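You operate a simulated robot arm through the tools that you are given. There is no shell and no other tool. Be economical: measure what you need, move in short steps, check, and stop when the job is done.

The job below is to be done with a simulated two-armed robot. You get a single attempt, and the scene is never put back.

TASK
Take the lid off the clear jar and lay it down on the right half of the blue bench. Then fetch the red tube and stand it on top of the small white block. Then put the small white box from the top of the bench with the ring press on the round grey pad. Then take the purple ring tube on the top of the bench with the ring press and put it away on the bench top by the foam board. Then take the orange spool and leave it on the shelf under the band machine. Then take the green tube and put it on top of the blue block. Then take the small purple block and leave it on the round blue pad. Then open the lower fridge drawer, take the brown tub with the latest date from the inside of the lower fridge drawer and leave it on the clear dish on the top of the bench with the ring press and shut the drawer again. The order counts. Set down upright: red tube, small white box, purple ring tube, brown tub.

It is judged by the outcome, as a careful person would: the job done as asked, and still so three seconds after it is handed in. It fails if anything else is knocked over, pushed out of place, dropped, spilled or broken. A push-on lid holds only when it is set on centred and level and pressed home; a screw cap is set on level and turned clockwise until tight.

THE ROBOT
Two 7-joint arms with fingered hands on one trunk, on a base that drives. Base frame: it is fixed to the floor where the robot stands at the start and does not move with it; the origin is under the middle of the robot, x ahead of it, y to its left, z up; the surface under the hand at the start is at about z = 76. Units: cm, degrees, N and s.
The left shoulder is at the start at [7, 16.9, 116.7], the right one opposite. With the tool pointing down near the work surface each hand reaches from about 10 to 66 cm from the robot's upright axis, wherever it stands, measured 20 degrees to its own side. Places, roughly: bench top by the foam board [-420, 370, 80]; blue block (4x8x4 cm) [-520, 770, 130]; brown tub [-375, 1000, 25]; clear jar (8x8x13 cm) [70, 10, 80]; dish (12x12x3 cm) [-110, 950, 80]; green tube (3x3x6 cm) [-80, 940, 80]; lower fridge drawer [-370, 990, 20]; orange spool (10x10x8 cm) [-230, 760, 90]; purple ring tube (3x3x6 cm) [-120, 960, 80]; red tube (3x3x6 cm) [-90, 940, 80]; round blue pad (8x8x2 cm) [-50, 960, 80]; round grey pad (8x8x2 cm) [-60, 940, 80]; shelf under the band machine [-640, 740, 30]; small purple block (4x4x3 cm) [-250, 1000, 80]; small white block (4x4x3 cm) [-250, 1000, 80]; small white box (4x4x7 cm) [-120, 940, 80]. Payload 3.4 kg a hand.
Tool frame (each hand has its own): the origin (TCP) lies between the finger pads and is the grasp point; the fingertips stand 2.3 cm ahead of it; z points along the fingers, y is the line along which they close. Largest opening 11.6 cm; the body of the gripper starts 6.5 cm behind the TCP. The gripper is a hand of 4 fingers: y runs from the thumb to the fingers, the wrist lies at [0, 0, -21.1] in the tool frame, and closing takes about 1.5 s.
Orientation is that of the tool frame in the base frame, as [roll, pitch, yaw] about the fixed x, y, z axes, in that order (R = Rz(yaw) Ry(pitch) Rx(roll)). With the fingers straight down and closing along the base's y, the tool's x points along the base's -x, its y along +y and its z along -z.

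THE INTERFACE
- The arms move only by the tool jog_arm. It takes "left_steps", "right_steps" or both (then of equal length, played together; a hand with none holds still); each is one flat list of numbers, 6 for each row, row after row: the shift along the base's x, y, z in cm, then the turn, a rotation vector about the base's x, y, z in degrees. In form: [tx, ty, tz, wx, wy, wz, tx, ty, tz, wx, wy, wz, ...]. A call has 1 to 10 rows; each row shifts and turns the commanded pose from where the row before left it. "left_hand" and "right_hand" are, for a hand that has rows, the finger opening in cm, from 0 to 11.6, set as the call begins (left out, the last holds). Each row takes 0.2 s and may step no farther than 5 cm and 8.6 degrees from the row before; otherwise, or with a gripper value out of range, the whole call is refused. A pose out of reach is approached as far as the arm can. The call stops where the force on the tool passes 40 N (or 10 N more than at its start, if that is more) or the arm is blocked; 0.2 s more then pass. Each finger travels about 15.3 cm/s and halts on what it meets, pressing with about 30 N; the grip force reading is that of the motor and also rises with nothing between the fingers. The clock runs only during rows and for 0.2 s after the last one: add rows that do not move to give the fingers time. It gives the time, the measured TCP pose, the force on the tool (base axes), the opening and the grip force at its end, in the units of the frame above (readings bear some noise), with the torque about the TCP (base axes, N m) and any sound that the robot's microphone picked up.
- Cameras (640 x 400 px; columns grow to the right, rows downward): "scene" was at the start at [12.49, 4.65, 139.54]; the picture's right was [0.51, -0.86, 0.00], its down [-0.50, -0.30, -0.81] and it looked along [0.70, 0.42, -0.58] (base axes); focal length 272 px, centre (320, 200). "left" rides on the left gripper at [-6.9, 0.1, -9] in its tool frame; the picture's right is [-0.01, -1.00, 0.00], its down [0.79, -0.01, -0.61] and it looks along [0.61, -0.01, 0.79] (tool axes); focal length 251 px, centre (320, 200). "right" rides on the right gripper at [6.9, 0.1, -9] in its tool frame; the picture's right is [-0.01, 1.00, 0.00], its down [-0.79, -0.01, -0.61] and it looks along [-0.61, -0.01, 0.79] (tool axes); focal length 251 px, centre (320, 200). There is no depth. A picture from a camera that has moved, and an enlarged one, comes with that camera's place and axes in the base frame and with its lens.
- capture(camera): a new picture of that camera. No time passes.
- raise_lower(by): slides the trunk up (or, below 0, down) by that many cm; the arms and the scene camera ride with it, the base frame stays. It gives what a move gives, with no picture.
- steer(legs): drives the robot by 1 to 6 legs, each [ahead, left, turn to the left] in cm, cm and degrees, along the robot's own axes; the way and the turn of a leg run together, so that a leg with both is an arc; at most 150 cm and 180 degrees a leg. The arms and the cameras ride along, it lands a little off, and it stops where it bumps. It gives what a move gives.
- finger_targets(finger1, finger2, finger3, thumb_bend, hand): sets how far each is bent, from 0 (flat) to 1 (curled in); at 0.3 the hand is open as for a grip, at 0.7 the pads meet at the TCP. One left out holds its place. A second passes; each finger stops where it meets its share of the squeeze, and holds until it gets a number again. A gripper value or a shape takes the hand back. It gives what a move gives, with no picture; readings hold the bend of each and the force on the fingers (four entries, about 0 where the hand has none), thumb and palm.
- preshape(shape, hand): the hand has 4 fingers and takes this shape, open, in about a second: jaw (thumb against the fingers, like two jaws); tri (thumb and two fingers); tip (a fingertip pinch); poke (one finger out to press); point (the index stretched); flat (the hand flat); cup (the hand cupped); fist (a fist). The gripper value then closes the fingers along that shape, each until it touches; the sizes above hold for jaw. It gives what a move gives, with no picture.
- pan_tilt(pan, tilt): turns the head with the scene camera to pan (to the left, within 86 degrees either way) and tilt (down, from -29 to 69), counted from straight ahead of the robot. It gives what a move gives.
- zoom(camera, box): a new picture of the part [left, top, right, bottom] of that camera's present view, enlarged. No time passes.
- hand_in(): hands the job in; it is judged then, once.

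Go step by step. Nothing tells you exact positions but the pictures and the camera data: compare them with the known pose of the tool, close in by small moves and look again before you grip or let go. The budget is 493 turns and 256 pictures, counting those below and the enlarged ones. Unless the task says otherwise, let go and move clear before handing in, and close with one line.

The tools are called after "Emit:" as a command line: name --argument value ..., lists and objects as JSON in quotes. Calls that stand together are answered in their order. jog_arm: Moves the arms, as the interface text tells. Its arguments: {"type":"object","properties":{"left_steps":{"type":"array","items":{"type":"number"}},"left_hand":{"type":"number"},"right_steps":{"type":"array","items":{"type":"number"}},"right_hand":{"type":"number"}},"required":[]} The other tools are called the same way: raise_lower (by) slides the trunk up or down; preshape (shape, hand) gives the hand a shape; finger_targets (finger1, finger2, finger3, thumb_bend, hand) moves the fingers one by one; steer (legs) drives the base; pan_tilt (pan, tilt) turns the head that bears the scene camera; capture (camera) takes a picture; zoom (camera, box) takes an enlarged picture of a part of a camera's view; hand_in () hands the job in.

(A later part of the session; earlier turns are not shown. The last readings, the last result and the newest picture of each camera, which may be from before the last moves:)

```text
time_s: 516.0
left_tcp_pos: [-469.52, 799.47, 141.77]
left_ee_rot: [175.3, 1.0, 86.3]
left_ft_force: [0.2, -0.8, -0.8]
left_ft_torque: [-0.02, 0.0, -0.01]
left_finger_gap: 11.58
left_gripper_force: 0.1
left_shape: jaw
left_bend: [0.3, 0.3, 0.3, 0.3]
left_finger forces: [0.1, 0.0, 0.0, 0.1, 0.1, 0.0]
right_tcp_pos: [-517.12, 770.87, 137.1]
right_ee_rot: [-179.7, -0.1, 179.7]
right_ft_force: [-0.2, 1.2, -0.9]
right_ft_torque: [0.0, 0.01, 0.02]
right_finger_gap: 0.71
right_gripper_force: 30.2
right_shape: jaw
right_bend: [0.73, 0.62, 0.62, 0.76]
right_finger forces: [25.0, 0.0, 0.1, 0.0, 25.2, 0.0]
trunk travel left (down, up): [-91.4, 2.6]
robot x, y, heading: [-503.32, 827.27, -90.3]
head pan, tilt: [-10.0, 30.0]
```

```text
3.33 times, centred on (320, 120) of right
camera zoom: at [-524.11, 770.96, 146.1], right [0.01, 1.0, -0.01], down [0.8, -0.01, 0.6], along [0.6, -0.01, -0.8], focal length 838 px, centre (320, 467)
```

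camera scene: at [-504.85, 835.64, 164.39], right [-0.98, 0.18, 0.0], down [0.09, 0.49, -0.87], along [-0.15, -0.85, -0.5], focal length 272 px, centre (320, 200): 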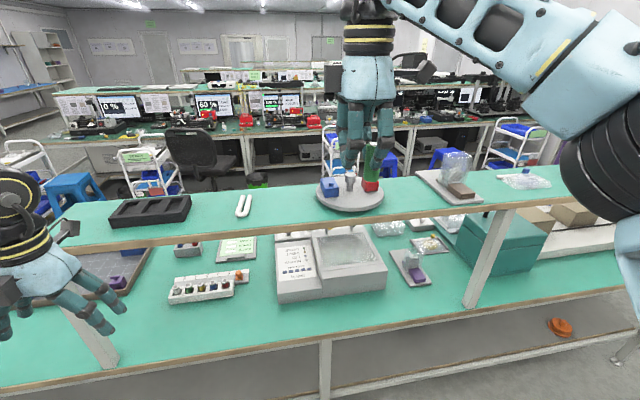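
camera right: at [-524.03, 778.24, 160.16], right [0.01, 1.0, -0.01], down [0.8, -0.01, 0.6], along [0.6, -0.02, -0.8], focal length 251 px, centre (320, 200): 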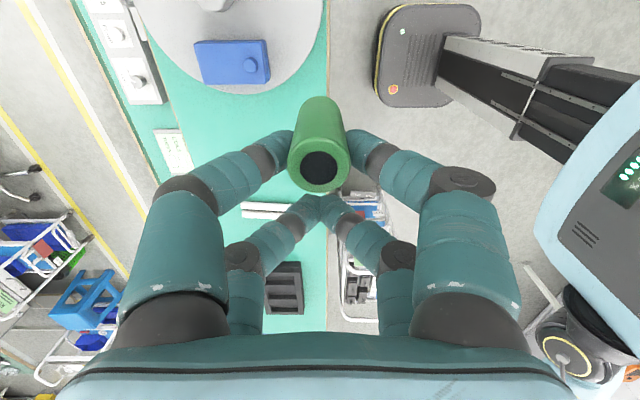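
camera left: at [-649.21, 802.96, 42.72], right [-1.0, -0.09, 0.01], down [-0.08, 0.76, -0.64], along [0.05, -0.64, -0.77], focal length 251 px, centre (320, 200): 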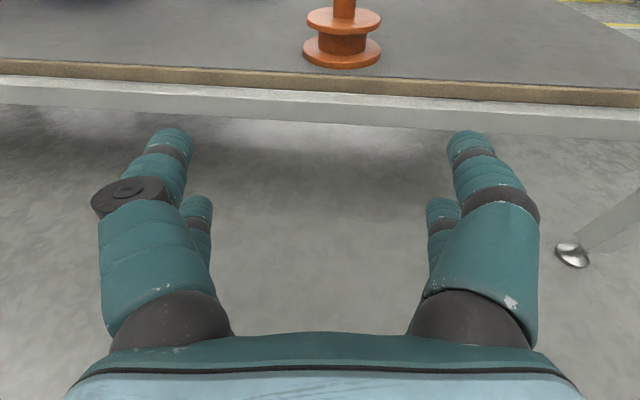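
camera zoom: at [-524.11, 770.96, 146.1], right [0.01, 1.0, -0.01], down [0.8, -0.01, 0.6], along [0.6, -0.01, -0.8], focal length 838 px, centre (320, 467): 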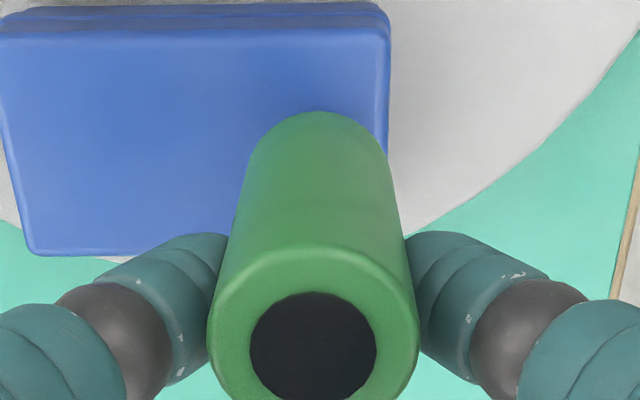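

Emit:
jog_arm --right_steps '[0, 0, -0.2, 0, 0, 0, 0, 0, -0.2, 0, 0, 0, 0, 0, -0.2, 0, 0, 0]'

Emit:
zoom --camera "scene" --box '[320, 190, 380, 250]'

```text
time_s: 516.8
left_tcp_pos: [-469.63, 799.53, 141.82]
left_ee_rot: [175.3, 0.9, 86.3]
left_ft_force: [-0.1, -0.3, -0.4]
left_ft_torque: [-0.02, 0.02, 0.01]
left_finger_gap: 11.61
left_gripper_force: 0.0
left_shape: jaw
left_bend: [0.3, 0.3, 0.3, 0.3]
left_finger forces: [0.0, 0.1, 0.0, 0.1, 0.0, 0.1]
right_tcp_pos: [-517.24, 770.8, 136.46]
right_ee_rot: [-179.7, 0.0, 179.7]
right_ft_force: [0.3, -0.6, -1.5]
right_ft_torque: [0.0, -0.02, -0.01]
right_finger_gap: 0.73
right_gripper_force: 29.8
right_shape: jaw
right_bend: [0.73, 0.62, 0.62, 0.76]
right_finger forces: [24.9, 0.0, 0.0, 0.1, 25.1, 0.0]
trunk travel left (down, up): [-91.4, 2.6]
robot x, y, heading: [-503.29, 827.41, -90.2]
head pan, tilt: [-10.0, 30.0]
```

```text
6.67 times, centred on (350, 220) of scene
camera zoom: at [-504.91, 813.57, 164.38], right [-0.98, 0.18, 0.0], down [0.09, 0.49, -0.87], along [-0.15, -0.85, -0.5], focal length 1810 px, centre (120, 67)
```

zoom: 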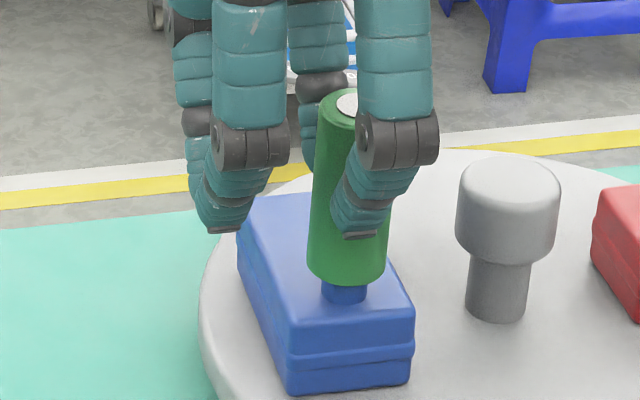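

Emit:
jog_arm --right_steps '[0, 0, -0.2, 0, 0, 0, 0, 0, -0.2, 0, 0, 0, 0, 0, -0.2, 0, 0, 0, 0, 0, -0.2, 0, 0, 0]'

Emit:
zoom --camera "scene" --box '[320, 190, 380, 250]'

```text
time_s: 517.8
left_tcp_pos: [-469.62, 799.93, 141.99]
left_ee_rot: [175.3, 1.2, 86.4]
left_ft_force: [0.7, -0.1, 1.0]
left_ft_torque: [0.03, 0.02, -0.01]
left_finger_gap: 11.62
left_gripper_force: 0.1
left_shape: jaw
left_bend: [0.3, 0.3, 0.3, 0.3]
left_finger forces: [0.1, 0.0, 0.0, 0.0, 0.0, 0.0]
right_tcp_pos: [-517.22, 771.37, 136.07]
right_ee_rot: [-179.3, -0.1, 179.7]
right_ft_force: [-2.0, -2.0, 32.1]
right_ft_torque: [-0.12, 0.69, 0.04]
right_finger_gap: 0.94
right_gripper_force: 29.4
right_shape: jaw
right_bend: [0.74, 0.62, 0.62, 0.78]
right_finger forces: [31.8, 0.1, 0.0, 0.0, 35.0, 0.0]
trunk travel left (down, up): [-91.4, 2.6]
robot x, y, heading: [-503.18, 827.53, -90.1]
head pan, tilt: [-10.0, 30.0]
```

```text
6.67 times, centred on (350, 220) of scene
camera zoom: at [-504.87, 814.2, 164.48], right [-0.98, 0.18, 0.0], down [0.09, 0.49, -0.87], along [-0.15, -0.85, -0.5], focal length 1810 px, centre (120, 67)
```

zoom: 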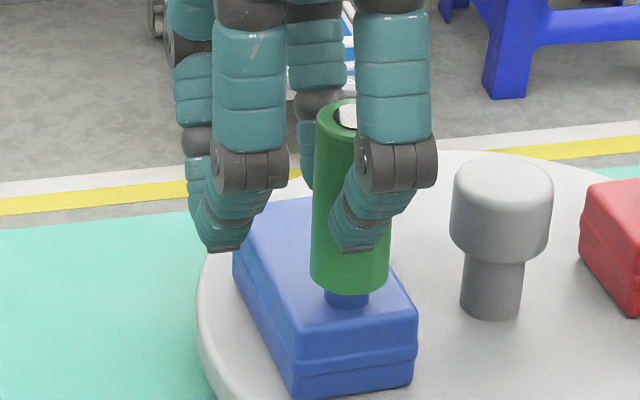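

The tube rests on the knob's edge – its bore doesn't clear this knob. The block has a free flat area (about 4×6 cm) behind the knob, so I'll stand the tube there: raise, and move 4 cm further in.

Emit:
jog_arm --right_steps '[0, 0, 1, 0, 0, 0, 0, 0, 2, 0, 0, 0]'

Emit:
steer --legs '[[4, 0, 0]]'

Emit:
zoom --camera "scene" --box '[310, 180, 390, 260]'

Emit:
zoom --camera "right" --box '[240, 30, 400, 210]'

```text
time_s: 518.4
left_tcp_pos: [-469.56, 799.44, 141.77]
left_ee_rot: [175.3, 0.9, 86.3]
left_ft_force: [0.8, -0.1, -0.7]
left_ft_torque: [-0.01, 0.01, -0.03]
left_finger_gap: 11.59
left_gripper_force: 0.0
left_shape: jaw
left_bend: [0.3, 0.3, 0.3, 0.3]
left_finger forces: [0.1, 0.0, 0.1, 0.1, 0.0, 0.0]
right_tcp_pos: [-517.22, 770.97, 138.52]
right_ee_rot: [-179.8, -0.2, 179.9]
right_ft_force: [0.6, -0.1, -0.4]
right_ft_torque: [-0.03, 0.01, -0.02]
right_finger_gap: 0.86
right_gripper_force: 29.8
right_shape: jaw
right_bend: [0.74, 0.62, 0.62, 0.77]
right_finger forces: [27.1, 0.0, 0.1, 0.0, 27.5, 0.1]
trunk travel left (down, up): [-91.4, 2.6]
robot x, y, heading: [-503.73, 827.14, -90.2]
head pan, tilt: [-10.0, 30.0]
```

```text
time_s: 519.3
left_tcp_pos: [-469.54, 796.61, 142.06]
left_ee_rot: [175.3, 1.4, 86.3]
left_ft_force: [0.4, 0.7, 0.2]
left_ft_torque: [-0.05, 0.0, -0.05]
left_finger_gap: 11.6
left_gripper_force: 0.0
left_shape: jaw
left_bend: [0.3, 0.3, 0.3, 0.3]
left_finger forces: [0.0, 0.0, 0.1, 0.1, 0.0, 0.0]
right_tcp_pos: [-517.28, 767.95, 139.27]
right_ee_rot: [-179.2, -0.1, 179.9]
right_ft_force: [0.6, 1.1, 0.1]
right_ft_torque: [-0.06, -0.04, 0.01]
right_finger_gap: 0.91
right_gripper_force: 29.5
right_shape: jaw
right_bend: [0.74, 0.62, 0.62, 0.77]
right_finger forces: [27.2, 0.1, 0.0, 0.1, 27.4, 0.0]
trunk travel left (down, up): [-91.4, 2.6]
robot x, y, heading: [-503.35, 823.47, -90.2]
head pan, tilt: [-10.0, 30.0]
```

```text
5.00 times, centred on (350, 220) of scene
camera zoom: at [-504.92, 810.95, 164.5], right [-0.98, 0.18, 0.0], down [0.09, 0.48, -0.87], along [-0.15, -0.86, -0.49], focal length 1358 px, centre (170, 100)
```

zoom: 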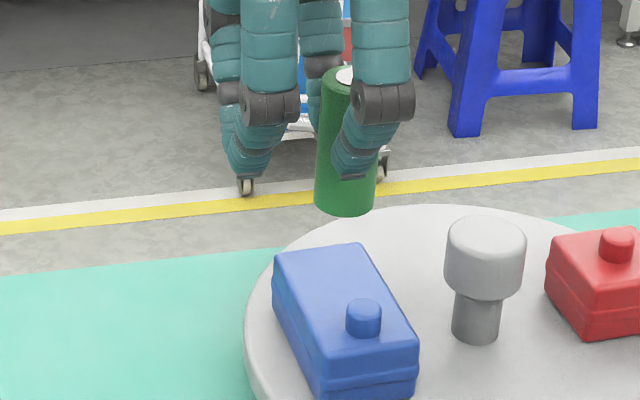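

```text
2.22 times, centred on (320, 120) of right
camera zoom: at [-524.1, 768.25, 148.19], right [0.01, 1.0, -0.01], down [0.8, 0.0, 0.6], along [0.6, -0.02, -0.8], focal length 559 px, centre (320, 378)
```

zoom: 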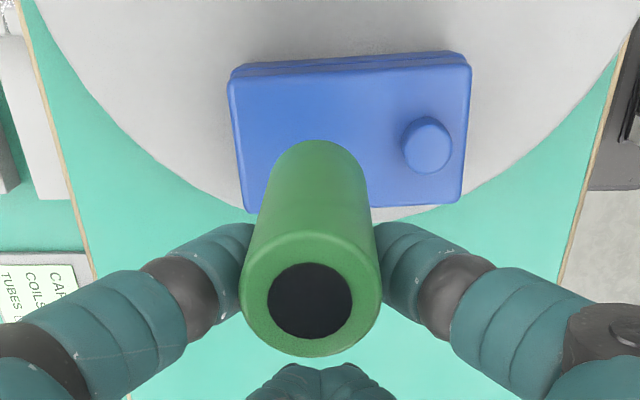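

Tube is centred over the free flat area. I nudge +0.25 in x and lower.

Emit:
jog_arm --right_steps '[0.25, 0, 0, 0, 0, 0, 0, 0, -1.2, 0, 0, 0, 0, 0, -1, 0, 0, 0, 0, 0, 0, 0, 0, 0]'

Emit:
zoom --camera "scene" --box '[310, 180, 390, 260]'

Emit:
zoom --camera "right" --box '[240, 30, 400, 210]'

```text
time_s: 520.3
left_tcp_pos: [-469.7, 795.26, 141.75]
left_ee_rot: [175.4, 0.8, 86.3]
left_ft_force: [0.3, -0.3, 0.6]
left_ft_torque: [0.0, 0.0, -0.01]
left_finger_gap: 11.57
left_gripper_force: 0.0
left_shape: jaw
left_bend: [0.3, 0.3, 0.3, 0.3]
left_finger forces: [0.1, 0.0, 0.0, 0.0, 0.0, 0.1]
right_tcp_pos: [-516.98, 766.65, 136.35]
right_ee_rot: [-179.8, -0.1, 179.8]
right_ft_force: [-0.1, 0.1, -0.5]
right_ft_torque: [0.03, 0.02, 0.0]
right_finger_gap: 0.89
right_gripper_force: 30.0
right_shape: jaw
right_bend: [0.74, 0.62, 0.62, 0.77]
right_finger forces: [26.9, 0.0, 0.0, 0.0, 27.3, 0.0]
trunk travel left (down, up): [-91.4, 2.6]
robot x, y, heading: [-503.34, 823.32, -90.0]
head pan, tilt: [-10.0, 30.0]
```

```text
5.00 times, centred on (350, 220) of scene
camera zoom: at [-504.9, 809.31, 164.35], right [-0.98, 0.18, 0.0], down [0.09, 0.49, -0.86], along [-0.15, -0.85, -0.5], focal length 1358 px, centre (170, 100)
```

zoom: 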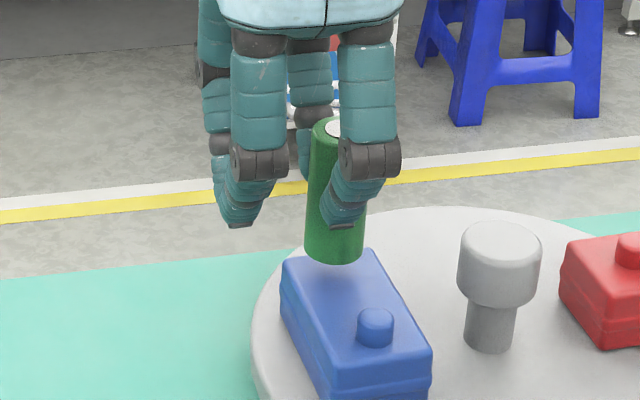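

```text
2.22 times, centred on (320, 120) of right
camera zoom: at [-523.79, 766.82, 145.33], right [0.01, 1.0, 0.0], down [0.8, -0.01, 0.6], along [0.6, -0.01, -0.8], focal length 559 px, centre (320, 378)
```

zoom: 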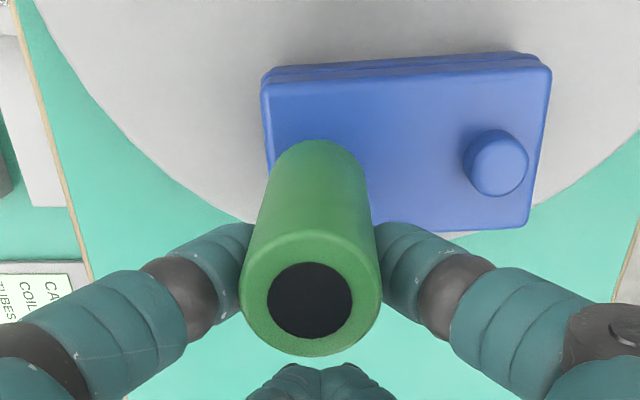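

Emit:
jog_arm --right_steps '[-0.25, 1.1, 0, 0, 0, 0, 0, 0, -0.5, 0, 0, 0, 0, 0, 0, 0, 0, 0]'

Emit:
zoom --camera "scene" --box '[310, 180, 390, 260]'

Emit:
zoom --camera "right" --box '[240, 30, 400, 210]'

```text
time_s: 521.1
left_tcp_pos: [-469.47, 795.5, 141.71]
left_ee_rot: [175.3, 0.8, 86.3]
left_ft_force: [-0.3, -0.1, -0.2]
left_ft_torque: [0.02, 0.01, -0.01]
left_finger_gap: 11.61
left_gripper_force: 0.1
left_shape: jaw
left_bend: [0.3, 0.3, 0.3, 0.3]
left_finger forces: [0.1, 0.1, 0.0, 0.0, 0.0, 0.0]
right_tcp_pos: [-517.24, 767.96, 135.84]
right_ee_rot: [-179.7, -0.2, 179.8]
right_ft_force: [0.2, 0.9, -1.4]
right_ft_torque: [-0.01, -0.01, 0.01]
right_finger_gap: 0.88
right_gripper_force: 29.5
right_shape: jaw
right_bend: [0.74, 0.62, 0.62, 0.77]
right_finger forces: [26.9, 0.1, 0.0, 0.1, 27.2, 0.0]
trunk travel left (down, up): [-91.4, 2.6]
robot x, y, heading: [-503.13, 823.75, -89.9]
head pan, tilt: [-10.0, 30.0]
```

```text
5.00 times, centred on (350, 220) of scene
camera zoom: at [-504.86, 809.5, 164.37], right [-0.98, 0.18, 0.0], down [0.09, 0.49, -0.87], along [-0.15, -0.85, -0.5], focal length 1358 px, centre (170, 100)
```

zoom: 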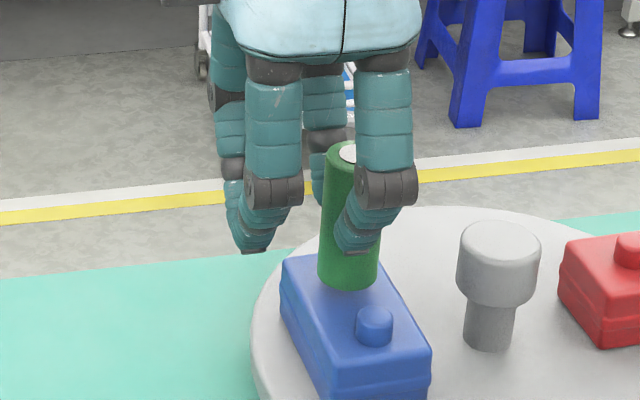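

```text
2.22 times, centred on (320, 120) of right
camera zoom: at [-524.02, 768.08, 144.93], right [0.01, 1.0, 0.0], down [0.8, -0.01, 0.6], along [0.6, -0.01, -0.8], focal length 559 px, centre (320, 378)
```

zoom: 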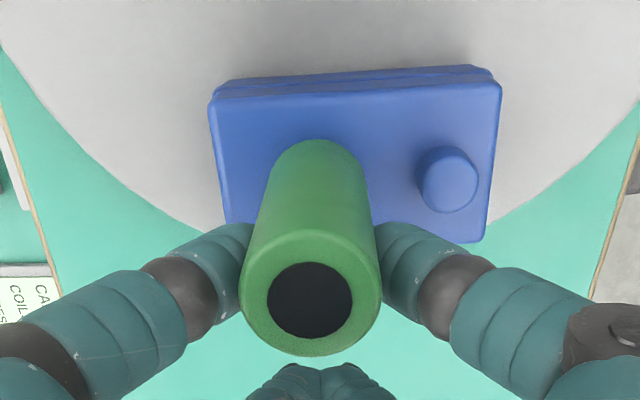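

Emit:
jog_arm --right_steps '[0.15, 0, -0.25, 0, 0, 0, 0, 0, -0.25, 0, 0, 0, 0, 0, -0.25, 0, 0, 0]'

```text
time_s: 521.9
left_tcp_pos: [-469.59, 795.53, 141.78]
left_ee_rot: [175.3, 1.0, 86.3]
left_ft_force: [-0.5, -0.4, 0.6]
left_ft_torque: [-0.01, 0.02, 0.0]
left_finger_gap: 11.6
left_gripper_force: 0.0
left_shape: jaw
left_bend: [0.3, 0.3, 0.3, 0.3]
left_finger forces: [0.1, 0.1, 0.0, 0.0, 0.1, 0.1]
right_tcp_pos: [-516.96, 768.09, 135.19]
right_ee_rot: [-179.7, -0.2, 179.8]
right_ft_force: [0.4, -0.7, 0.6]
right_ft_torque: [-0.04, 0.01, 0.05]
right_finger_gap: 0.89
right_gripper_force: 29.9
right_shape: jaw
right_bend: [0.74, 0.62, 0.62, 0.77]
right_finger forces: [26.8, 0.1, 0.1, 0.0, 27.5, 0.0]
trunk travel left (down, up): [-91.4, 2.6]
robot x, y, heading: [-503.27, 823.38, -90.1]
head pan, tilt: [-10.0, 30.0]
```

Emit:
jog_arm --right_steps '[0, 0, -0.2, 0, 0, 0, 0, 0, -0.2, 0, 0, 0]'

Emit:
zoom --camera "scene" --box '[310, 180, 390, 260]'

```text
time_s: 522.5
left_tcp_pos: [-469.53, 795.91, 141.84]
left_ee_rot: [175.2, 1.1, 86.3]
left_ft_force: [-1.0, 0.2, -0.1]
left_ft_torque: [-0.01, 0.01, 0.01]
left_finger_gap: 11.61
left_gripper_force: 0.0
left_shape: jaw
left_bend: [0.3, 0.3, 0.3, 0.3]
left_finger forces: [0.0, 0.1, 0.1, 0.0, 0.0, 0.1]
right_tcp_pos: [-516.93, 768.4, 135.03]
right_ee_rot: [-179.4, 0.0, 179.8]
right_ft_force: [-1.5, -1.9, 17.5]
right_ft_torque: [-0.06, 0.34, 0.09]
right_finger_gap: 0.91
right_gripper_force: 30.5
right_shape: jaw
right_bend: [0.74, 0.62, 0.62, 0.77]
right_finger forces: [28.3, 0.0, 0.0, 0.0, 30.7, 0.1]
trunk travel left (down, up): [-91.4, 2.6]
robot x, y, heading: [-503.19, 823.42, -90.1]
head pan, tilt: [-10.0, 30.0]
```

```text
5.00 times, centred on (350, 220) of scene
camera zoom: at [-504.84, 810.03, 164.44], right [-0.98, 0.18, 0.0], down [0.09, 0.49, -0.87], along [-0.15, -0.85, -0.5], focal length 1358 px, centre (170, 100)
```

zoom: 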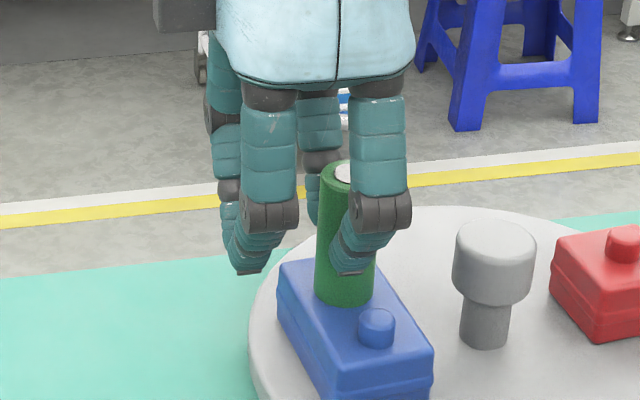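

Contact on the block's flat top, clear of the knob. I relieve the press and release.

Emit:
jog_arm --right_steps '[0, 0, 0.15, 0, 0, 0, 0, 0, 0, 0, 0, 0]'

Emit:
jog_arm --right_steps '[0, 0, 0, 0, 0, 0, 0, 0, 0, 0, 0, 0, 0, 0, 0, 0, 0, 0]' --right_hand 4.5

Emit:
jog_arm --right_steps '[0, 0, 0.5, 0, 0, 0, 0, 0, 2, 0, 0, 0, 0, 0, 3, 0, 0, 0, 0, 0, 4, 0, 0, 0, 0, 0, 4, 0, 0, 0]'

Emit:
zoom --camera "scene" --box '[290, 160, 410, 260]'

```text
time_s: 523.1
left_tcp_pos: [-469.62, 795.71, 141.85]
left_ee_rot: [175.4, 1.1, 86.4]
left_ft_force: [0.2, -0.6, 0.0]
left_ft_torque: [-0.02, -0.02, 0.0]
left_finger_gap: 11.57
left_gripper_force: 0.0
left_shape: jaw
left_bend: [0.3, 0.3, 0.3, 0.3]
left_finger forces: [0.1, 0.0, 0.0, 0.1, 0.0, 0.1]
right_tcp_pos: [-517.05, 768.36, 135.24]
right_ee_rot: [-179.4, -0.1, 179.8]
right_ft_force: [-1.4, -0.5, 16.7]
right_ft_torque: [-0.07, 0.38, 0.04]
right_finger_gap: 0.91
right_gripper_force: 29.9
right_shape: jaw
right_bend: [0.74, 0.62, 0.62, 0.77]
right_finger forces: [28.5, 0.0, 0.0, 0.0, 30.2, 0.0]
trunk travel left (down, up): [-91.4, 2.6]
robot x, y, heading: [-503.42, 823.55, -90.2]
head pan, tilt: [-10.0, 30.0]
```

```text
time_s: 523.9
left_tcp_pos: [-469.53, 795.63, 141.87]
left_ee_rot: [175.3, 1.1, 86.2]
left_ft_force: [0.4, 0.0, -0.2]
left_ft_torque: [-0.03, 0.0, 0.01]
left_finger_gap: 11.57
left_gripper_force: 0.1
left_shape: jaw
left_bend: [0.3, 0.3, 0.3, 0.3]
left_finger forces: [0.1, 0.0, 0.0, 0.1, 0.0, 0.0]
right_tcp_pos: [-517.16, 768.15, 134.99]
right_ee_rot: [-179.7, -0.1, 179.8]
right_ft_force: [0.1, 0.8, -0.1]
right_ft_torque: [-0.03, -0.03, 0.05]
right_finger_gap: 4.46
right_gripper_force: 0.1
right_shape: jaw
right_bend: [0.73, 0.73, 0.73, 0.77]
right_finger forces: [0.1, 0.0, 0.0, 0.0, 0.1, 0.0]
trunk travel left (down, up): [-91.4, 2.6]
robot x, y, heading: [-503.18, 823.35, -90.2]
head pan, tilt: [-10.0, 30.0]
```

```text
time_s: 525.1
left_tcp_pos: [-469.38, 795.57, 141.76]
left_ee_rot: [175.3, 1.1, 86.3]
left_ft_force: [-0.5, -0.5, 0.0]
left_ft_torque: [0.0, 0.02, 0.01]
left_finger_gap: 11.58
left_gripper_force: 0.0
left_shape: jaw
left_bend: [0.3, 0.3, 0.3, 0.3]
left_finger forces: [0.0, 0.0, 0.1, 0.0, 0.0, 0.0]
right_tcp_pos: [-516.92, 768.15, 148.47]
right_ee_rot: [-179.6, -0.2, 179.8]
right_ft_force: [0.3, 0.6, -0.6]
right_ft_torque: [-0.02, 0.01, 0.0]
right_finger_gap: 4.45
right_gripper_force: 0.1
right_shape: jaw
right_bend: [0.73, 0.73, 0.73, 0.77]
right_finger forces: [0.0, 0.1, 0.0, 0.1, 0.0, 0.0]
trunk travel left (down, up): [-91.4, 2.6]
robot x, y, heading: [-503.09, 823.24, -90.0]
head pan, tilt: [-10.0, 30.0]
```

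```text
4.00 times, centred on (350, 210) of scene
camera zoom: at [-504.7, 809.77, 164.39], right [-0.98, 0.18, 0.0], down [0.09, 0.49, -0.87], along [-0.15, -0.85, -0.5], focal length 1086 px, centre (200, 160)
```

zoom: 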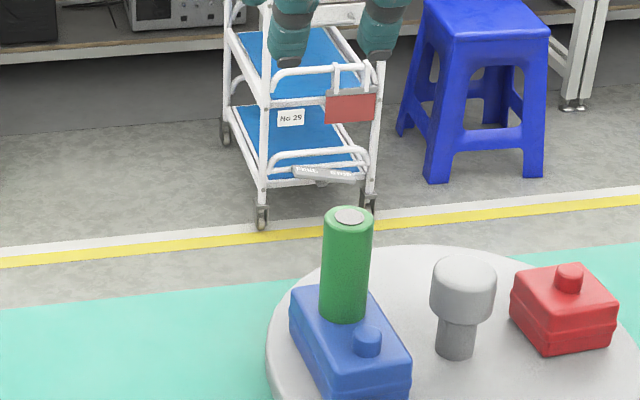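

The green tube stands on the blue block. Next: the small purple block at about (−254.9, 1002.6). I back off, lower the trunk, drive east, turn north and approach.

Emit:
steer --legs '[[-65, 0, 0], [0, 150, 0], [0, 87, 0], [0, 0, 180]]'

Emit:
raise_lower --by -24

Emit:
pan_tilt --pan -5 --tilt 45

```text
time_s: 547.3
left_tcp_pos: [-298.52, 915.21, 141.76]
left_ee_rot: [175.3, 1.0, -94.3]
left_ft_force: [-0.4, -0.3, 0.2]
left_ft_torque: [0.0, -0.01, 0.01]
left_finger_gap: 11.57
left_gripper_force: 0.0
left_shape: jaw
left_bend: [0.3, 0.3, 0.3, 0.3]
left_finger forces: [0.0, 0.1, 0.1, 0.1, 0.0, 0.0]
right_tcp_pos: [-250.65, 942.04, 148.38]
right_ee_rot: [-179.7, -0.1, -1.0]
right_ft_force: [0.2, 1.1, -0.5]
right_ft_torque: [0.0, 0.0, 0.01]
right_finger_gap: 4.45
right_gripper_force: 0.2
right_shape: jaw
right_bend: [0.73, 0.73, 0.73, 0.77]
right_finger forces: [0.0, 0.0, 0.1, 0.0, 0.0, 0.1]
trunk travel left (down, up): [-91.4, 2.6]
robot x, y, heading: [-265.04, 887.09, 89.1]
head pan, tilt: [-10.0, 30.0]
```

```text
time_s: 549.8
left_tcp_pos: [-298.51, 915.18, 117.81]
left_ee_rot: [175.3, 1.1, -94.4]
left_ft_force: [0.2, -0.4, -0.5]
left_ft_torque: [0.04, 0.02, -0.03]
left_finger_gap: 11.58
left_gripper_force: 0.1
left_shape: jaw
left_bend: [0.3, 0.3, 0.3, 0.3]
left_finger forces: [0.1, 0.1, 0.1, 0.0, 0.0, 0.1]
right_tcp_pos: [-250.64, 942.02, 124.44]
right_ee_rot: [-179.7, -0.1, -0.9]
right_ft_force: [1.1, -0.8, -0.3]
right_ft_torque: [0.04, 0.05, 0.0]
right_finger_gap: 4.47
right_gripper_force: 0.1
right_shape: jaw
right_bend: [0.73, 0.73, 0.73, 0.77]
right_finger forces: [0.1, 0.0, 0.1, 0.0, 0.0, 0.0]
trunk travel left (down, up): [-67.4, 26.6]
robot x, y, heading: [-265.1, 886.6, 89.3]
head pan, tilt: [-10.0, 30.0]
```

```text
time_s: 550.6
left_tcp_pos: [-298.54, 915.19, 117.75]
left_ee_rot: [175.3, 1.0, -94.4]
left_ft_force: [-0.1, -0.3, -0.8]
left_ft_torque: [0.0, -0.01, 0.02]
left_finger_gap: 11.58
left_gripper_force: 0.2
left_shape: jaw
left_bend: [0.3, 0.3, 0.3, 0.3]
left_finger forces: [0.1, 0.1, 0.0, 0.0, 0.1, 0.1]
right_tcp_pos: [-250.66, 942.01, 124.38]
right_ee_rot: [-179.7, -0.1, -1.0]
right_ft_force: [-0.6, 0.1, 0.4]
right_ft_torque: [0.02, 0.02, 0.01]
right_finger_gap: 4.44
right_gripper_force: 0.1
right_shape: jaw
right_bend: [0.73, 0.73, 0.73, 0.77]
right_finger forces: [0.0, 0.0, 0.0, 0.0, 0.1, 0.0]
trunk travel left (down, up): [-67.4, 26.6]
robot x, y, heading: [-265.17, 886.8, 89.2]
head pan, tilt: [-5.0, 45.0]
```

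Emit:
steer --legs '[[0, 0, 0.8], [60, 0, 0]]'

Emit:
jog_arm --right_steps '[-1.3, 0, -3, 0, 0, 0, -1.3, 0, -3, 0, 0, 0, -1.3, 0, -4, 0, 0, 0, 0, 0, -4, 0, 0, 0, 0, 0, -4, 0, 0, 0]' --right_hand 6

Emit:
zoom --camera "scene" --box '[260, 150, 400, 270]'

Emit:
capture --camera "right"

```text
time_s: 554.3
left_tcp_pos: [-298.76, 975.05, 117.87]
left_ee_rot: [175.3, 1.0, -93.6]
left_ft_force: [-0.4, -0.3, -0.1]
left_ft_torque: [-0.01, -0.02, -0.01]
left_finger_gap: 11.61
left_gripper_force: 0.0
left_shape: jaw
left_bend: [0.3, 0.3, 0.3, 0.3]
left_finger forces: [0.1, 0.0, 0.1, 0.0, 0.0, 0.0]
right_tcp_pos: [-251.29, 1002.49, 124.41]
right_ee_rot: [-179.6, 0.0, -0.2]
right_ft_force: [-0.3, 0.3, 0.1]
right_ft_torque: [0.03, 0.02, 0.01]
right_finger_gap: 4.46
right_gripper_force: 0.0
right_shape: jaw
right_bend: [0.73, 0.73, 0.73, 0.77]
right_finger forces: [0.0, 0.0, 0.0, 0.1, 0.0, 0.1]
trunk travel left (down, up): [-67.4, 26.6]
robot x, y, heading: [-265.04, 947.33, 90.0]
head pan, tilt: [-5.0, 45.0]
```

```text
time_s: 555.5
left_tcp_pos: [-298.82, 975.17, 117.98]
left_ee_rot: [175.2, 1.0, -93.6]
left_ft_force: [-0.1, 0.5, -0.4]
left_ft_torque: [0.01, -0.03, -0.01]
left_finger_gap: 11.58
left_gripper_force: 0.1
left_shape: jaw
left_bend: [0.3, 0.3, 0.3, 0.3]
left_finger forces: [0.0, 0.0, 0.0, 0.0, 0.0, 0.1]
right_tcp_pos: [-255.07, 1002.57, 106.31]
right_ee_rot: [-179.6, -0.1, 0.0]
right_ft_force: [0.7, -0.2, -0.8]
right_ft_torque: [-0.02, 0.0, 0.01]
right_finger_gap: 5.97
right_gripper_force: 0.1
right_shape: jaw
right_bend: [0.72, 0.72, 0.72, 0.75]
right_finger forces: [0.0, 0.0, 0.0, 0.0, 0.0, 0.0]
trunk travel left (down, up): [-67.4, 26.6]
robot x, y, heading: [-264.99, 947.12, 89.8]
head pan, tilt: [-5.0, 45.0]
```

```text
3.33 times, centred on (330, 210) of scene
camera zoom: at [-264.45, 960.55, 138.11], right [1.0, -0.09, 0.0], down [-0.06, -0.7, -0.71], along [0.06, 0.7, -0.71], focal length 905 px, centre (287, 167)
```

zoom: 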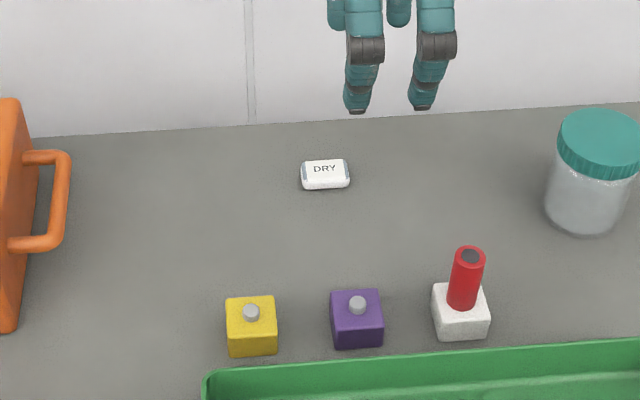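

```text
85 pictures are left
camera right: at [-248.35, 1002.38, 115.33], right [-0.01, -1.0, -0.01], down [-0.8, 0.01, 0.61], along [-0.61, 0.01, -0.8], focal length 251 px, centre (320, 200)
```

right: 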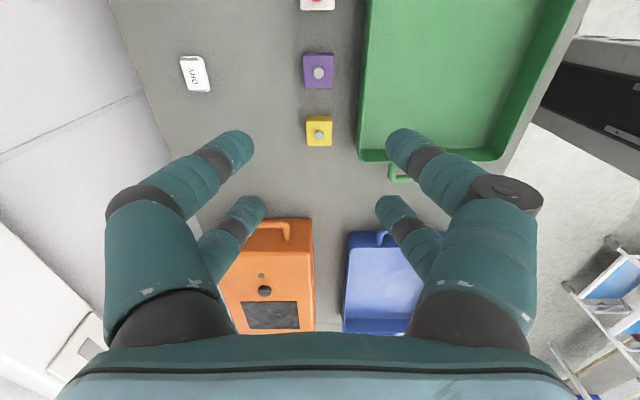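

Emit:
jog_arm --right_steps '[-0.4, 0.15, -4.5, 0, 0, 0, 0, 0, -5, 0, 0, 0, 0, 0, -5, 0, 0, 0, 0, 0, -5, 0, 0, 0, 0, 0, -3.8, 0, 0, 0]' --right_hand 6

Emit:
capture --camera "right"

```text
time_s: 556.7
left_tcp_pos: [-298.77, 975.14, 117.78]
left_ee_rot: [175.2, 1.0, -93.6]
left_ft_force: [0.1, 0.1, -0.7]
left_ft_torque: [0.01, 0.01, -0.01]
left_finger_gap: 11.56
left_gripper_force: 0.1
left_shape: jaw
left_bend: [0.3, 0.3, 0.3, 0.3]
left_finger forces: [0.0, 0.0, 0.1, 0.0, 0.1, 0.0]
right_tcp_pos: [-255.55, 1002.69, 83.12]
right_ee_rot: [-179.8, -0.2, -0.2]
right_ft_force: [-1.1, 0.0, -0.8]
right_ft_torque: [0.0, -0.01, 0.01]
right_finger_gap: 5.95
right_gripper_force: 0.1
right_shape: jaw
right_bend: [0.72, 0.72, 0.72, 0.75]
right_finger forces: [0.0, 0.1, 0.0, 0.1, 0.0, 0.0]
trunk travel left (down, up): [-67.4, 26.6]
robot x, y, heading: [-265.04, 947.16, 90.0]
head pan, tilt: [-5.0, 45.0]
```

```text
84 pictures are left
camera right: at [-248.81, 1002.55, 92.12], right [-0.01, -1.0, -0.01], down [-0.8, 0.01, 0.61], along [-0.61, 0.01, -0.8], focal length 251 px, centre (320, 200)
```

right: 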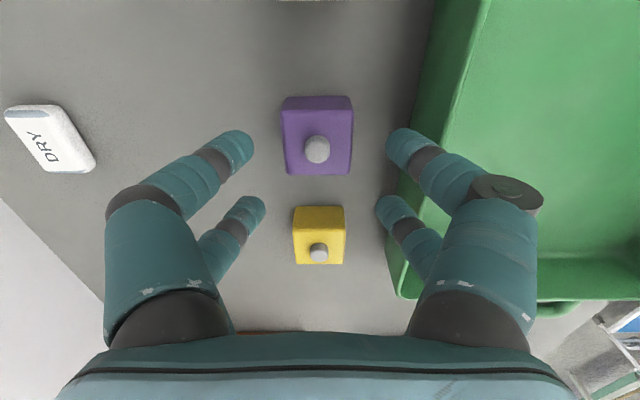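

Emit:
jog_arm --right_steps '[0.25, 0.1, -2, 0, 0, 0, 0, 0, -1.7, 0, 0, 0]'

Emit:
jog_arm --right_steps '[0, 0, 0, 0, 0, 0, 0, 0, 0, 0, 0, 0, 0, 0, 0, 0, 0, 0, 0, 0, 0, 0, 0, 0]' --right_hand 2.2

Emit:
capture --camera "right"

```text
time_s: 557.3
left_tcp_pos: [-298.76, 975.06, 117.73]
left_ee_rot: [175.3, 0.9, -93.6]
left_ft_force: [-0.1, -0.7, 0.0]
left_ft_torque: [-0.01, -0.02, 0.0]
left_finger_gap: 11.59
left_gripper_force: 0.1
left_shape: jaw
left_bend: [0.3, 0.3, 0.3, 0.3]
left_finger forces: [0.0, 0.0, 0.0, 0.0, 0.0, 0.0]
right_tcp_pos: [-255.33, 1002.78, 79.42]
right_ee_rot: [-179.7, -0.2, -0.1]
right_ft_force: [0.0, 0.1, 0.0]
right_ft_torque: [0.01, -0.01, 0.02]
right_finger_gap: 5.95
right_gripper_force: 0.0
right_shape: jaw
right_bend: [0.72, 0.72, 0.72, 0.75]
right_finger forces: [0.0, 0.0, 0.0, 0.0, 0.0, 0.0]
trunk travel left (down, up): [-67.4, 26.6]
robot x, y, heading: [-265.01, 947.2, 89.5]
head pan, tilt: [-5.0, 45.0]
```

```text
time_s: 558.3
left_tcp_pos: [-298.76, 975.06, 117.83]
left_ee_rot: [175.2, 0.9, -93.6]
left_ft_force: [-0.5, -0.5, -0.3]
left_ft_torque: [0.01, -0.03, -0.02]
left_finger_gap: 11.61
left_gripper_force: 0.0
left_shape: jaw
left_bend: [0.3, 0.3, 0.3, 0.3]
left_finger forces: [0.0, 0.0, 0.0, 0.0, 0.1, 0.1]
right_tcp_pos: [-255.32, 1002.92, 79.38]
right_ee_rot: [-179.6, -0.1, -0.2]
right_ft_force: [0.6, 0.5, 0.2]
right_ft_torque: [-0.03, 0.02, -0.01]
right_finger_gap: 3.04
right_gripper_force: 30.0
right_shape: jaw
right_bend: [0.73, 0.74, 0.75, 0.77]
right_finger forces: [27.0, 26.3, 23.7, 0.0, 28.4, 0.1]
trunk travel left (down, up): [-67.4, 26.6]
robot x, y, heading: [-264.89, 947.12, 90.0]
head pan, tilt: [-5.0, 45.0]
```

```text
83 pictures are left
camera right: at [-248.54, 1002.71, 88.45], right [-0.01, -1.0, -0.01], down [-0.8, 0.01, 0.61], along [-0.6, 0.01, -0.8], focal length 251 px, centre (320, 200)
```

right: 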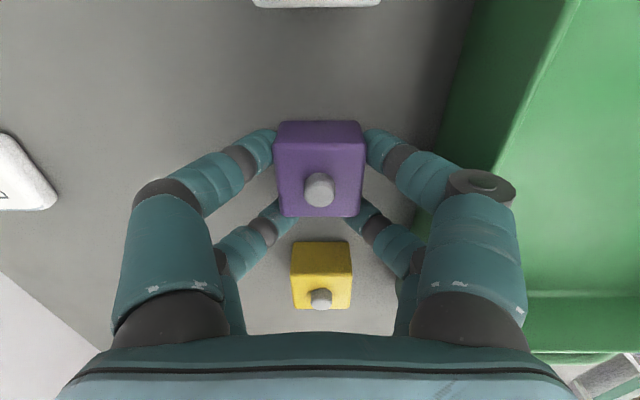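

All four fingers hold the block squarely. I lift it and drive to the blue pad.

Emit:
jog_arm --right_steps '[0, 0, 2, 0, 0, 0, 0, 0, 4, 0, 0, 0, 0, 0, 5, 0, 0, 0, 0, 0, 5, 0, 0, 0, 0, 0, 5, 0, 0, 0, 0, 0, 5, 0, 0, 0, 0, 0, 5, 0, 0, 0]'

Emit:
steer --legs '[[-92, 0, 0], [0, -140, 0], [0, -64, 0], [43, 0, 0]]'

Emit:
pan_tilt --pan -5 --tilt 45

Emit:
capture --camera "scene"

Emit:
capture --camera "right"

```text
time_s: 559.9
left_tcp_pos: [-298.93, 975.03, 117.79]
left_ee_rot: [175.3, 1.0, -93.6]
left_ft_force: [-0.3, -0.5, -0.6]
left_ft_torque: [0.02, -0.06, -0.01]
left_finger_gap: 11.6
left_gripper_force: 0.1
left_shape: jaw
left_bend: [0.3, 0.3, 0.3, 0.3]
left_finger forces: [0.0, 0.0, 0.1, 0.0, 0.0, 0.0]
right_tcp_pos: [-255.42, 1002.47, 110.57]
right_ee_rot: [-179.6, -0.1, -0.3]
right_ft_force: [-0.4, 0.1, -1.1]
right_ft_torque: [0.03, 0.03, 0.0]
right_finger_gap: 3.03
right_gripper_force: 30.3
right_shape: jaw
right_bend: [0.73, 0.74, 0.75, 0.77]
right_finger forces: [27.1, 26.1, 23.7, 0.0, 28.5, 0.0]
trunk travel left (down, up): [-67.4, 26.6]
robot x, y, heading: [-265.34, 947.39, 89.8]
head pan, tilt: [-5.0, 45.0]
```

```text
time_s: 576.7
left_tcp_pos: [-94.25, 927.29, 117.88]
left_ee_rot: [175.3, 1.0, -93.5]
left_ft_force: [0.6, -0.5, 0.2]
left_ft_torque: [-0.03, -0.01, -0.01]
left_finger_gap: 11.6
left_gripper_force: 0.2
left_shape: jaw
left_bend: [0.3, 0.3, 0.3, 0.3]
left_finger forces: [0.0, 0.1, 0.1, 0.0, 0.0, 0.0]
right_tcp_pos: [-50.87, 954.93, 110.43]
right_ee_rot: [-179.6, -0.1, -0.2]
right_ft_force: [0.3, 0.1, -0.6]
right_ft_torque: [0.0, -0.02, 0.03]
right_finger_gap: 3.05
right_gripper_force: 29.8
right_shape: jaw
right_bend: [0.73, 0.74, 0.75, 0.77]
right_finger forces: [27.1, 26.1, 23.8, 0.1, 28.6, 0.1]
trunk travel left (down, up): [-67.4, 26.6]
robot x, y, heading: [-60.99, 899.59, 90.1]
head pan, tilt: [-5.0, 45.0]
```

```text
time_s: 577.3
left_tcp_pos: [-94.32, 927.38, 117.79]
left_ee_rot: [175.3, 0.9, -93.5]
left_ft_force: [-0.5, -0.4, 0.2]
left_ft_torque: [-0.04, 0.01, 0.02]
left_finger_gap: 11.6
left_gripper_force: 0.1
left_shape: jaw
left_bend: [0.3, 0.3, 0.3, 0.3]
left_finger forces: [0.1, 0.0, 0.0, 0.1, 0.0, 0.0]
right_tcp_pos: [-50.79, 955.11, 110.49]
right_ee_rot: [-179.7, -0.2, 0.0]
right_ft_force: [0.5, -0.1, -1.5]
right_ft_torque: [-0.07, 0.03, -0.03]
right_finger_gap: 3.03
right_gripper_force: 29.8
right_shape: jaw
right_bend: [0.73, 0.74, 0.75, 0.77]
right_finger forces: [27.1, 26.0, 23.8, 0.1, 28.5, 0.0]
trunk travel left (down, up): [-67.4, 26.6]
robot x, y, heading: [-60.73, 899.35, 89.9]
head pan, tilt: [-5.0, 45.0]
```

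```text
82 pictures are left
camera scene: at [-59.91, 912.88, 138.11], right [1.0, -0.09, 0.0], down [-0.06, -0.7, -0.71], along [0.06, 0.7, -0.71], focal length 272 px, centre (320, 200)
```

scene: 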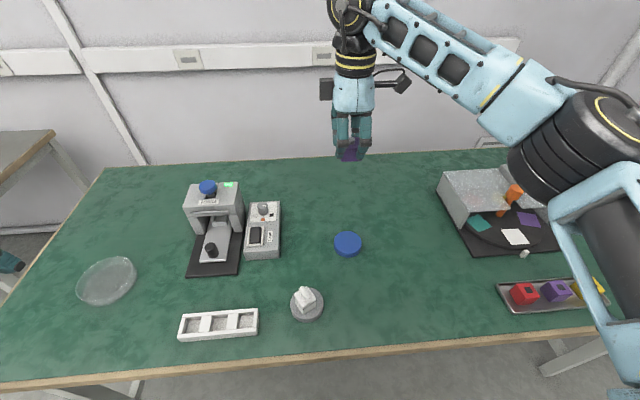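

```text
81 pictures are left
camera right: at [-44.07, 954.97, 119.51], right [-0.01, -1.0, -0.01], down [-0.8, 0.01, 0.61], along [-0.61, 0.01, -0.8], focal length 251 px, centre (320, 200)
```

right: 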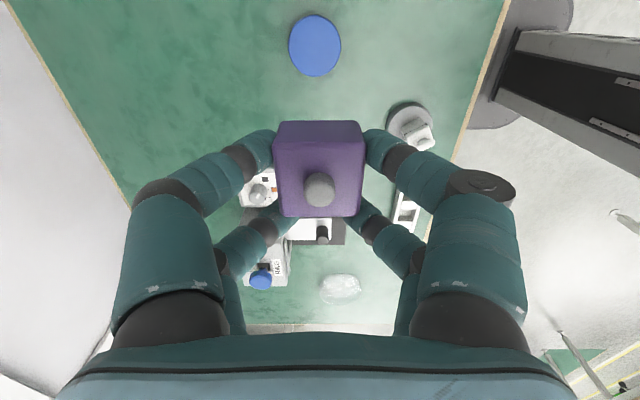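

Emit:
jog_arm --right_steps '[2.2, 0.7, -4, 0, 0, 0, 0, 0, -5, 0, 0, 0, 0, 0, -5, 0, 0, 0, 0, 0, -5, 0, 0, 0, 0, 0, -5, 0, 0, 0, 0, 0, -1.5, 0, 0, 0, 0, 0, 0, 0, 0, 0]'

Emit:
zoom --camera "scene" --box '[300, 180, 400, 280]'

Emit:
capture --camera "right"

```text
time_s: 578.9
left_tcp_pos: [-94.24, 927.5, 117.82]
left_ee_rot: [175.3, 1.0, -93.4]
left_ft_force: [-1.4, 0.1, -0.7]
left_ft_torque: [0.01, -0.02, 0.0]
left_finger_gap: 11.59
left_gripper_force: 0.0
left_shape: jaw
left_bend: [0.3, 0.3, 0.3, 0.3]
left_finger forces: [0.0, 0.0, 0.0, 0.1, 0.0, 0.1]
right_tcp_pos: [-48.78, 955.81, 84.92]
right_ee_rot: [-179.7, -0.2, -0.1]
right_ft_force: [0.1, -0.2, -0.5]
right_ft_torque: [0.02, 0.0, -0.04]
right_finger_gap: 2.84
right_gripper_force: 30.1
right_shape: jaw
right_bend: [0.74, 0.74, 0.79, 0.76]
right_finger forces: [24.7, 24.0, 12.5, 0.1, 37.0, 0.1]
trunk travel left (down, up): [-67.4, 26.6]
robot x, y, heading: [-60.76, 900.07, 89.9]
head pan, tilt: [-5.0, 45.0]
```

```text
4.00 times, centred on (350, 230) of scene
camera zoom: at [-59.9, 912.87, 138.12], right [1.0, -0.09, 0.0], down [-0.06, -0.7, -0.71], along [0.06, 0.7, -0.71], focal length 1086 px, centre (200, 80)
```

zoom: 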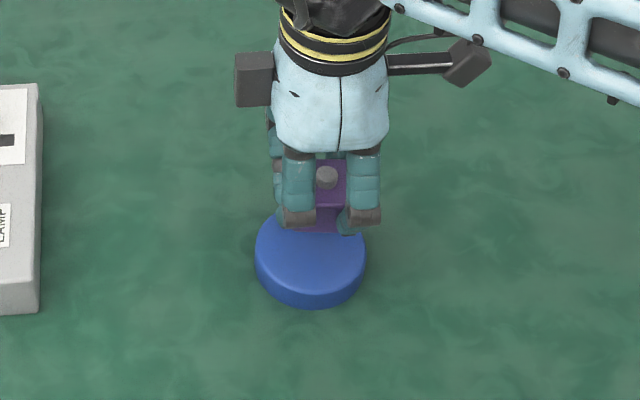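

```text
79 pictures are left
camera right: at [-41.93, 955.7, 93.98], right [-0.01, -1.0, -0.01], down [-0.8, 0.0, 0.6], along [-0.6, 0.01, -0.8], focal length 251 px, centre (320, 200)
```

right: 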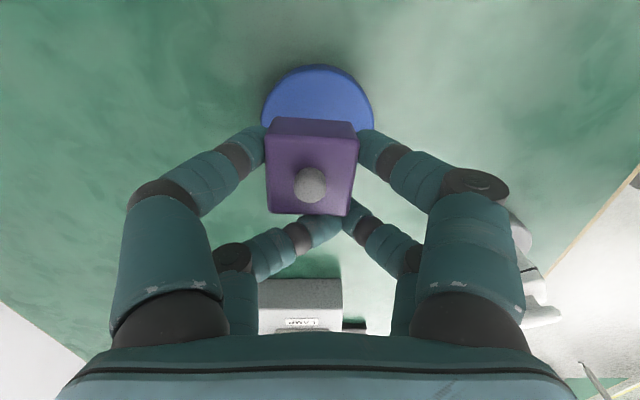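

Emit:
jog_arm --right_steps '[-0.8, 0, -1.5, 0, 0, 0, 0, 0, -0.8, 0, 0, 0, 0, 0, -0.3, 0, 0, 0, 0, 0, -0.3, 0, 0, 0]'

```text
time_s: 579.9
left_tcp_pos: [-94.24, 927.37, 117.83]
left_ee_rot: [175.3, 0.9, -93.6]
left_ft_force: [1.3, -0.2, 0.1]
left_ft_torque: [-0.01, 0.0, -0.01]
left_finger_gap: 11.59
left_gripper_force: 0.1
left_shape: jaw
left_bend: [0.3, 0.3, 0.3, 0.3]
left_finger forces: [0.1, 0.0, 0.1, 0.0, 0.0, 0.1]
right_tcp_pos: [-49.56, 955.94, 82.07]
right_ee_rot: [-179.6, -0.1, -0.1]
right_ft_force: [0.1, 0.1, -1.3]
right_ft_torque: [-0.01, 0.04, 0.0]
right_finger_gap: 2.84
right_gripper_force: 29.7
right_shape: jaw
right_bend: [0.74, 0.74, 0.79, 0.76]
right_finger forces: [24.8, 24.0, 12.4, 0.0, 37.0, 0.1]
trunk travel left (down, up): [-67.4, 26.6]
robot x, y, heading: [-60.65, 899.62, 90.0]
head pan, tilt: [-5.0, 45.0]
```

Emit:
jog_arm --right_steps '[0, 0, -0.25, 0, 0, 0, 0, 0, -0.25, 0, 0, 0, 0, 0, -0.25, 0, 0, 0]'

Emit:
zoom --camera "scene" --box '[300, 190, 400, 280]'

```text
time_s: 580.7
left_tcp_pos: [-94.33, 927.36, 118.02]
left_ee_rot: [175.2, 1.0, -93.6]
left_ft_force: [-0.5, 0.2, -0.4]
left_ft_torque: [-0.01, 0.02, 0.01]
left_finger_gap: 11.58
left_gripper_force: 0.0
left_shape: jaw
left_bend: [0.3, 0.3, 0.3, 0.3]
left_finger forces: [0.0, 0.1, 0.1, 0.0, 0.1, 0.0]
right_tcp_pos: [-49.52, 955.83, 81.42]
right_ee_rot: [-179.4, -0.2, -0.2]
right_ft_force: [-0.1, 1.2, 4.7]
right_ft_torque: [-0.05, -0.13, 0.03]
right_finger_gap: 2.82
right_gripper_force: 30.3
right_shape: jaw
right_bend: [0.74, 0.74, 0.79, 0.76]
right_finger forces: [24.8, 24.0, 14.5, 0.0, 37.8, 0.0]
trunk travel left (down, up): [-67.4, 26.6]
robot x, y, heading: [-60.57, 899.86, 90.1]
head pan, tilt: [-5.0, 45.0]
```

```text
4.44 times, centred on (350, 235) of scene
camera zoom: at [-59.94, 912.76, 138.14], right [1.0, -0.09, 0.0], down [-0.06, -0.7, -0.71], along [0.06, 0.7, -0.71], focal length 1207 px, centre (187, 44)
```

zoom: 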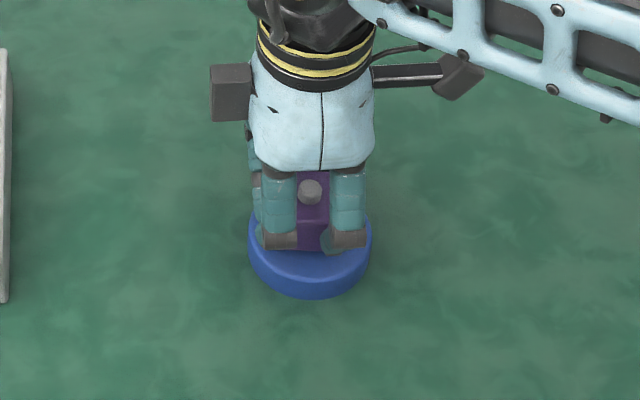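

Contact on the pad. Release and rise.

Emit:
jog_arm --right_steps '[0, 0, 0, 0, 0, 0, 0, 0, 0, 0, 0, 0, 0, 0, 0, 0, 0, 0]' --right_hand 6.5

Emit:
jog_arm --right_steps '[0, 0, 1, 0, 0, 0, 0, 0, 4, 0, 0, 0, 0, 0, 5, 0, 0, 0, 0, 0, 5, 0, 0, 0, 0, 0, 5, 0, 0, 0, 0, 0, 5, 0, 0, 0]'

Emit:
zoom --camera "scene" --box '[280, 190, 400, 320]'

```text
time_s: 581.5
left_tcp_pos: [-94.26, 927.43, 117.79]
left_ee_rot: [175.3, 1.0, -93.5]
left_ft_force: [0.7, 1.0, 0.0]
left_ft_torque: [0.01, 0.01, 0.0]
left_finger_gap: 11.61
left_gripper_force: 0.0
left_shape: jaw
left_bend: [0.3, 0.3, 0.3, 0.3]
left_finger forces: [0.0, 0.0, 0.0, 0.0, 0.0, 0.0]
right_tcp_pos: [-49.45, 955.76, 81.31]
right_ee_rot: [-179.7, 0.0, -0.1]
right_ft_force: [-0.4, 0.4, 0.5]
right_ft_torque: [-0.01, -0.01, 0.0]
right_finger_gap: 6.45
right_gripper_force: 0.1
right_shape: jaw
right_bend: [0.72, 0.72, 0.72, 0.74]
right_finger forces: [0.0, 0.0, 0.0, 0.1, 0.1, 0.0]
trunk travel left (down, up): [-67.4, 26.6]
robot x, y, heading: [-60.7, 899.76, 90.4]
head pan, tilt: [-5.0, 45.0]
```

```text
time_s: 582.9
left_tcp_pos: [-94.34, 927.44, 117.82]
left_ee_rot: [175.3, 1.1, -93.5]
left_ft_force: [0.9, -0.7, -0.7]
left_ft_torque: [0.03, 0.01, -0.02]
left_finger_gap: 11.57
left_gripper_force: 0.1
left_shape: jaw
left_bend: [0.3, 0.3, 0.3, 0.3]
left_finger forces: [0.1, 0.1, 0.0, 0.1, 0.1, 0.1]
right_tcp_pos: [-49.61, 955.69, 106.42]
right_ee_rot: [-179.7, -0.2, 0.0]
right_ft_force: [-0.9, -0.8, 0.5]
right_ft_torque: [-0.01, -0.05, -0.01]
right_finger_gap: 6.44
right_gripper_force: 0.1
right_shape: jaw
right_bend: [0.72, 0.72, 0.72, 0.74]
right_finger forces: [0.0, 0.0, 0.1, 0.1, 0.0, 0.0]
trunk travel left (down, up): [-67.4, 26.6]
robot x, y, heading: [-60.72, 899.7, 89.8]
head pan, tilt: [-5.0, 45.0]
```

```text
3.08 times, centred on (340, 255) of scene
camera zoom: at [-59.98, 912.78, 138.12], right [1.0, -0.09, 0.0], down [-0.06, -0.7, -0.71], along [0.06, 0.7, -0.71], focal length 835 px, centre (258, 31)
```

zoom: 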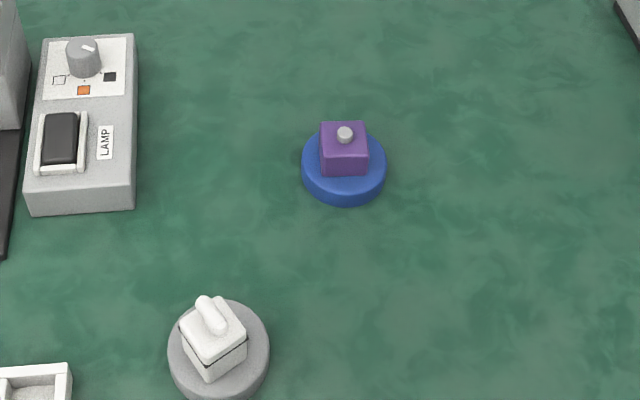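

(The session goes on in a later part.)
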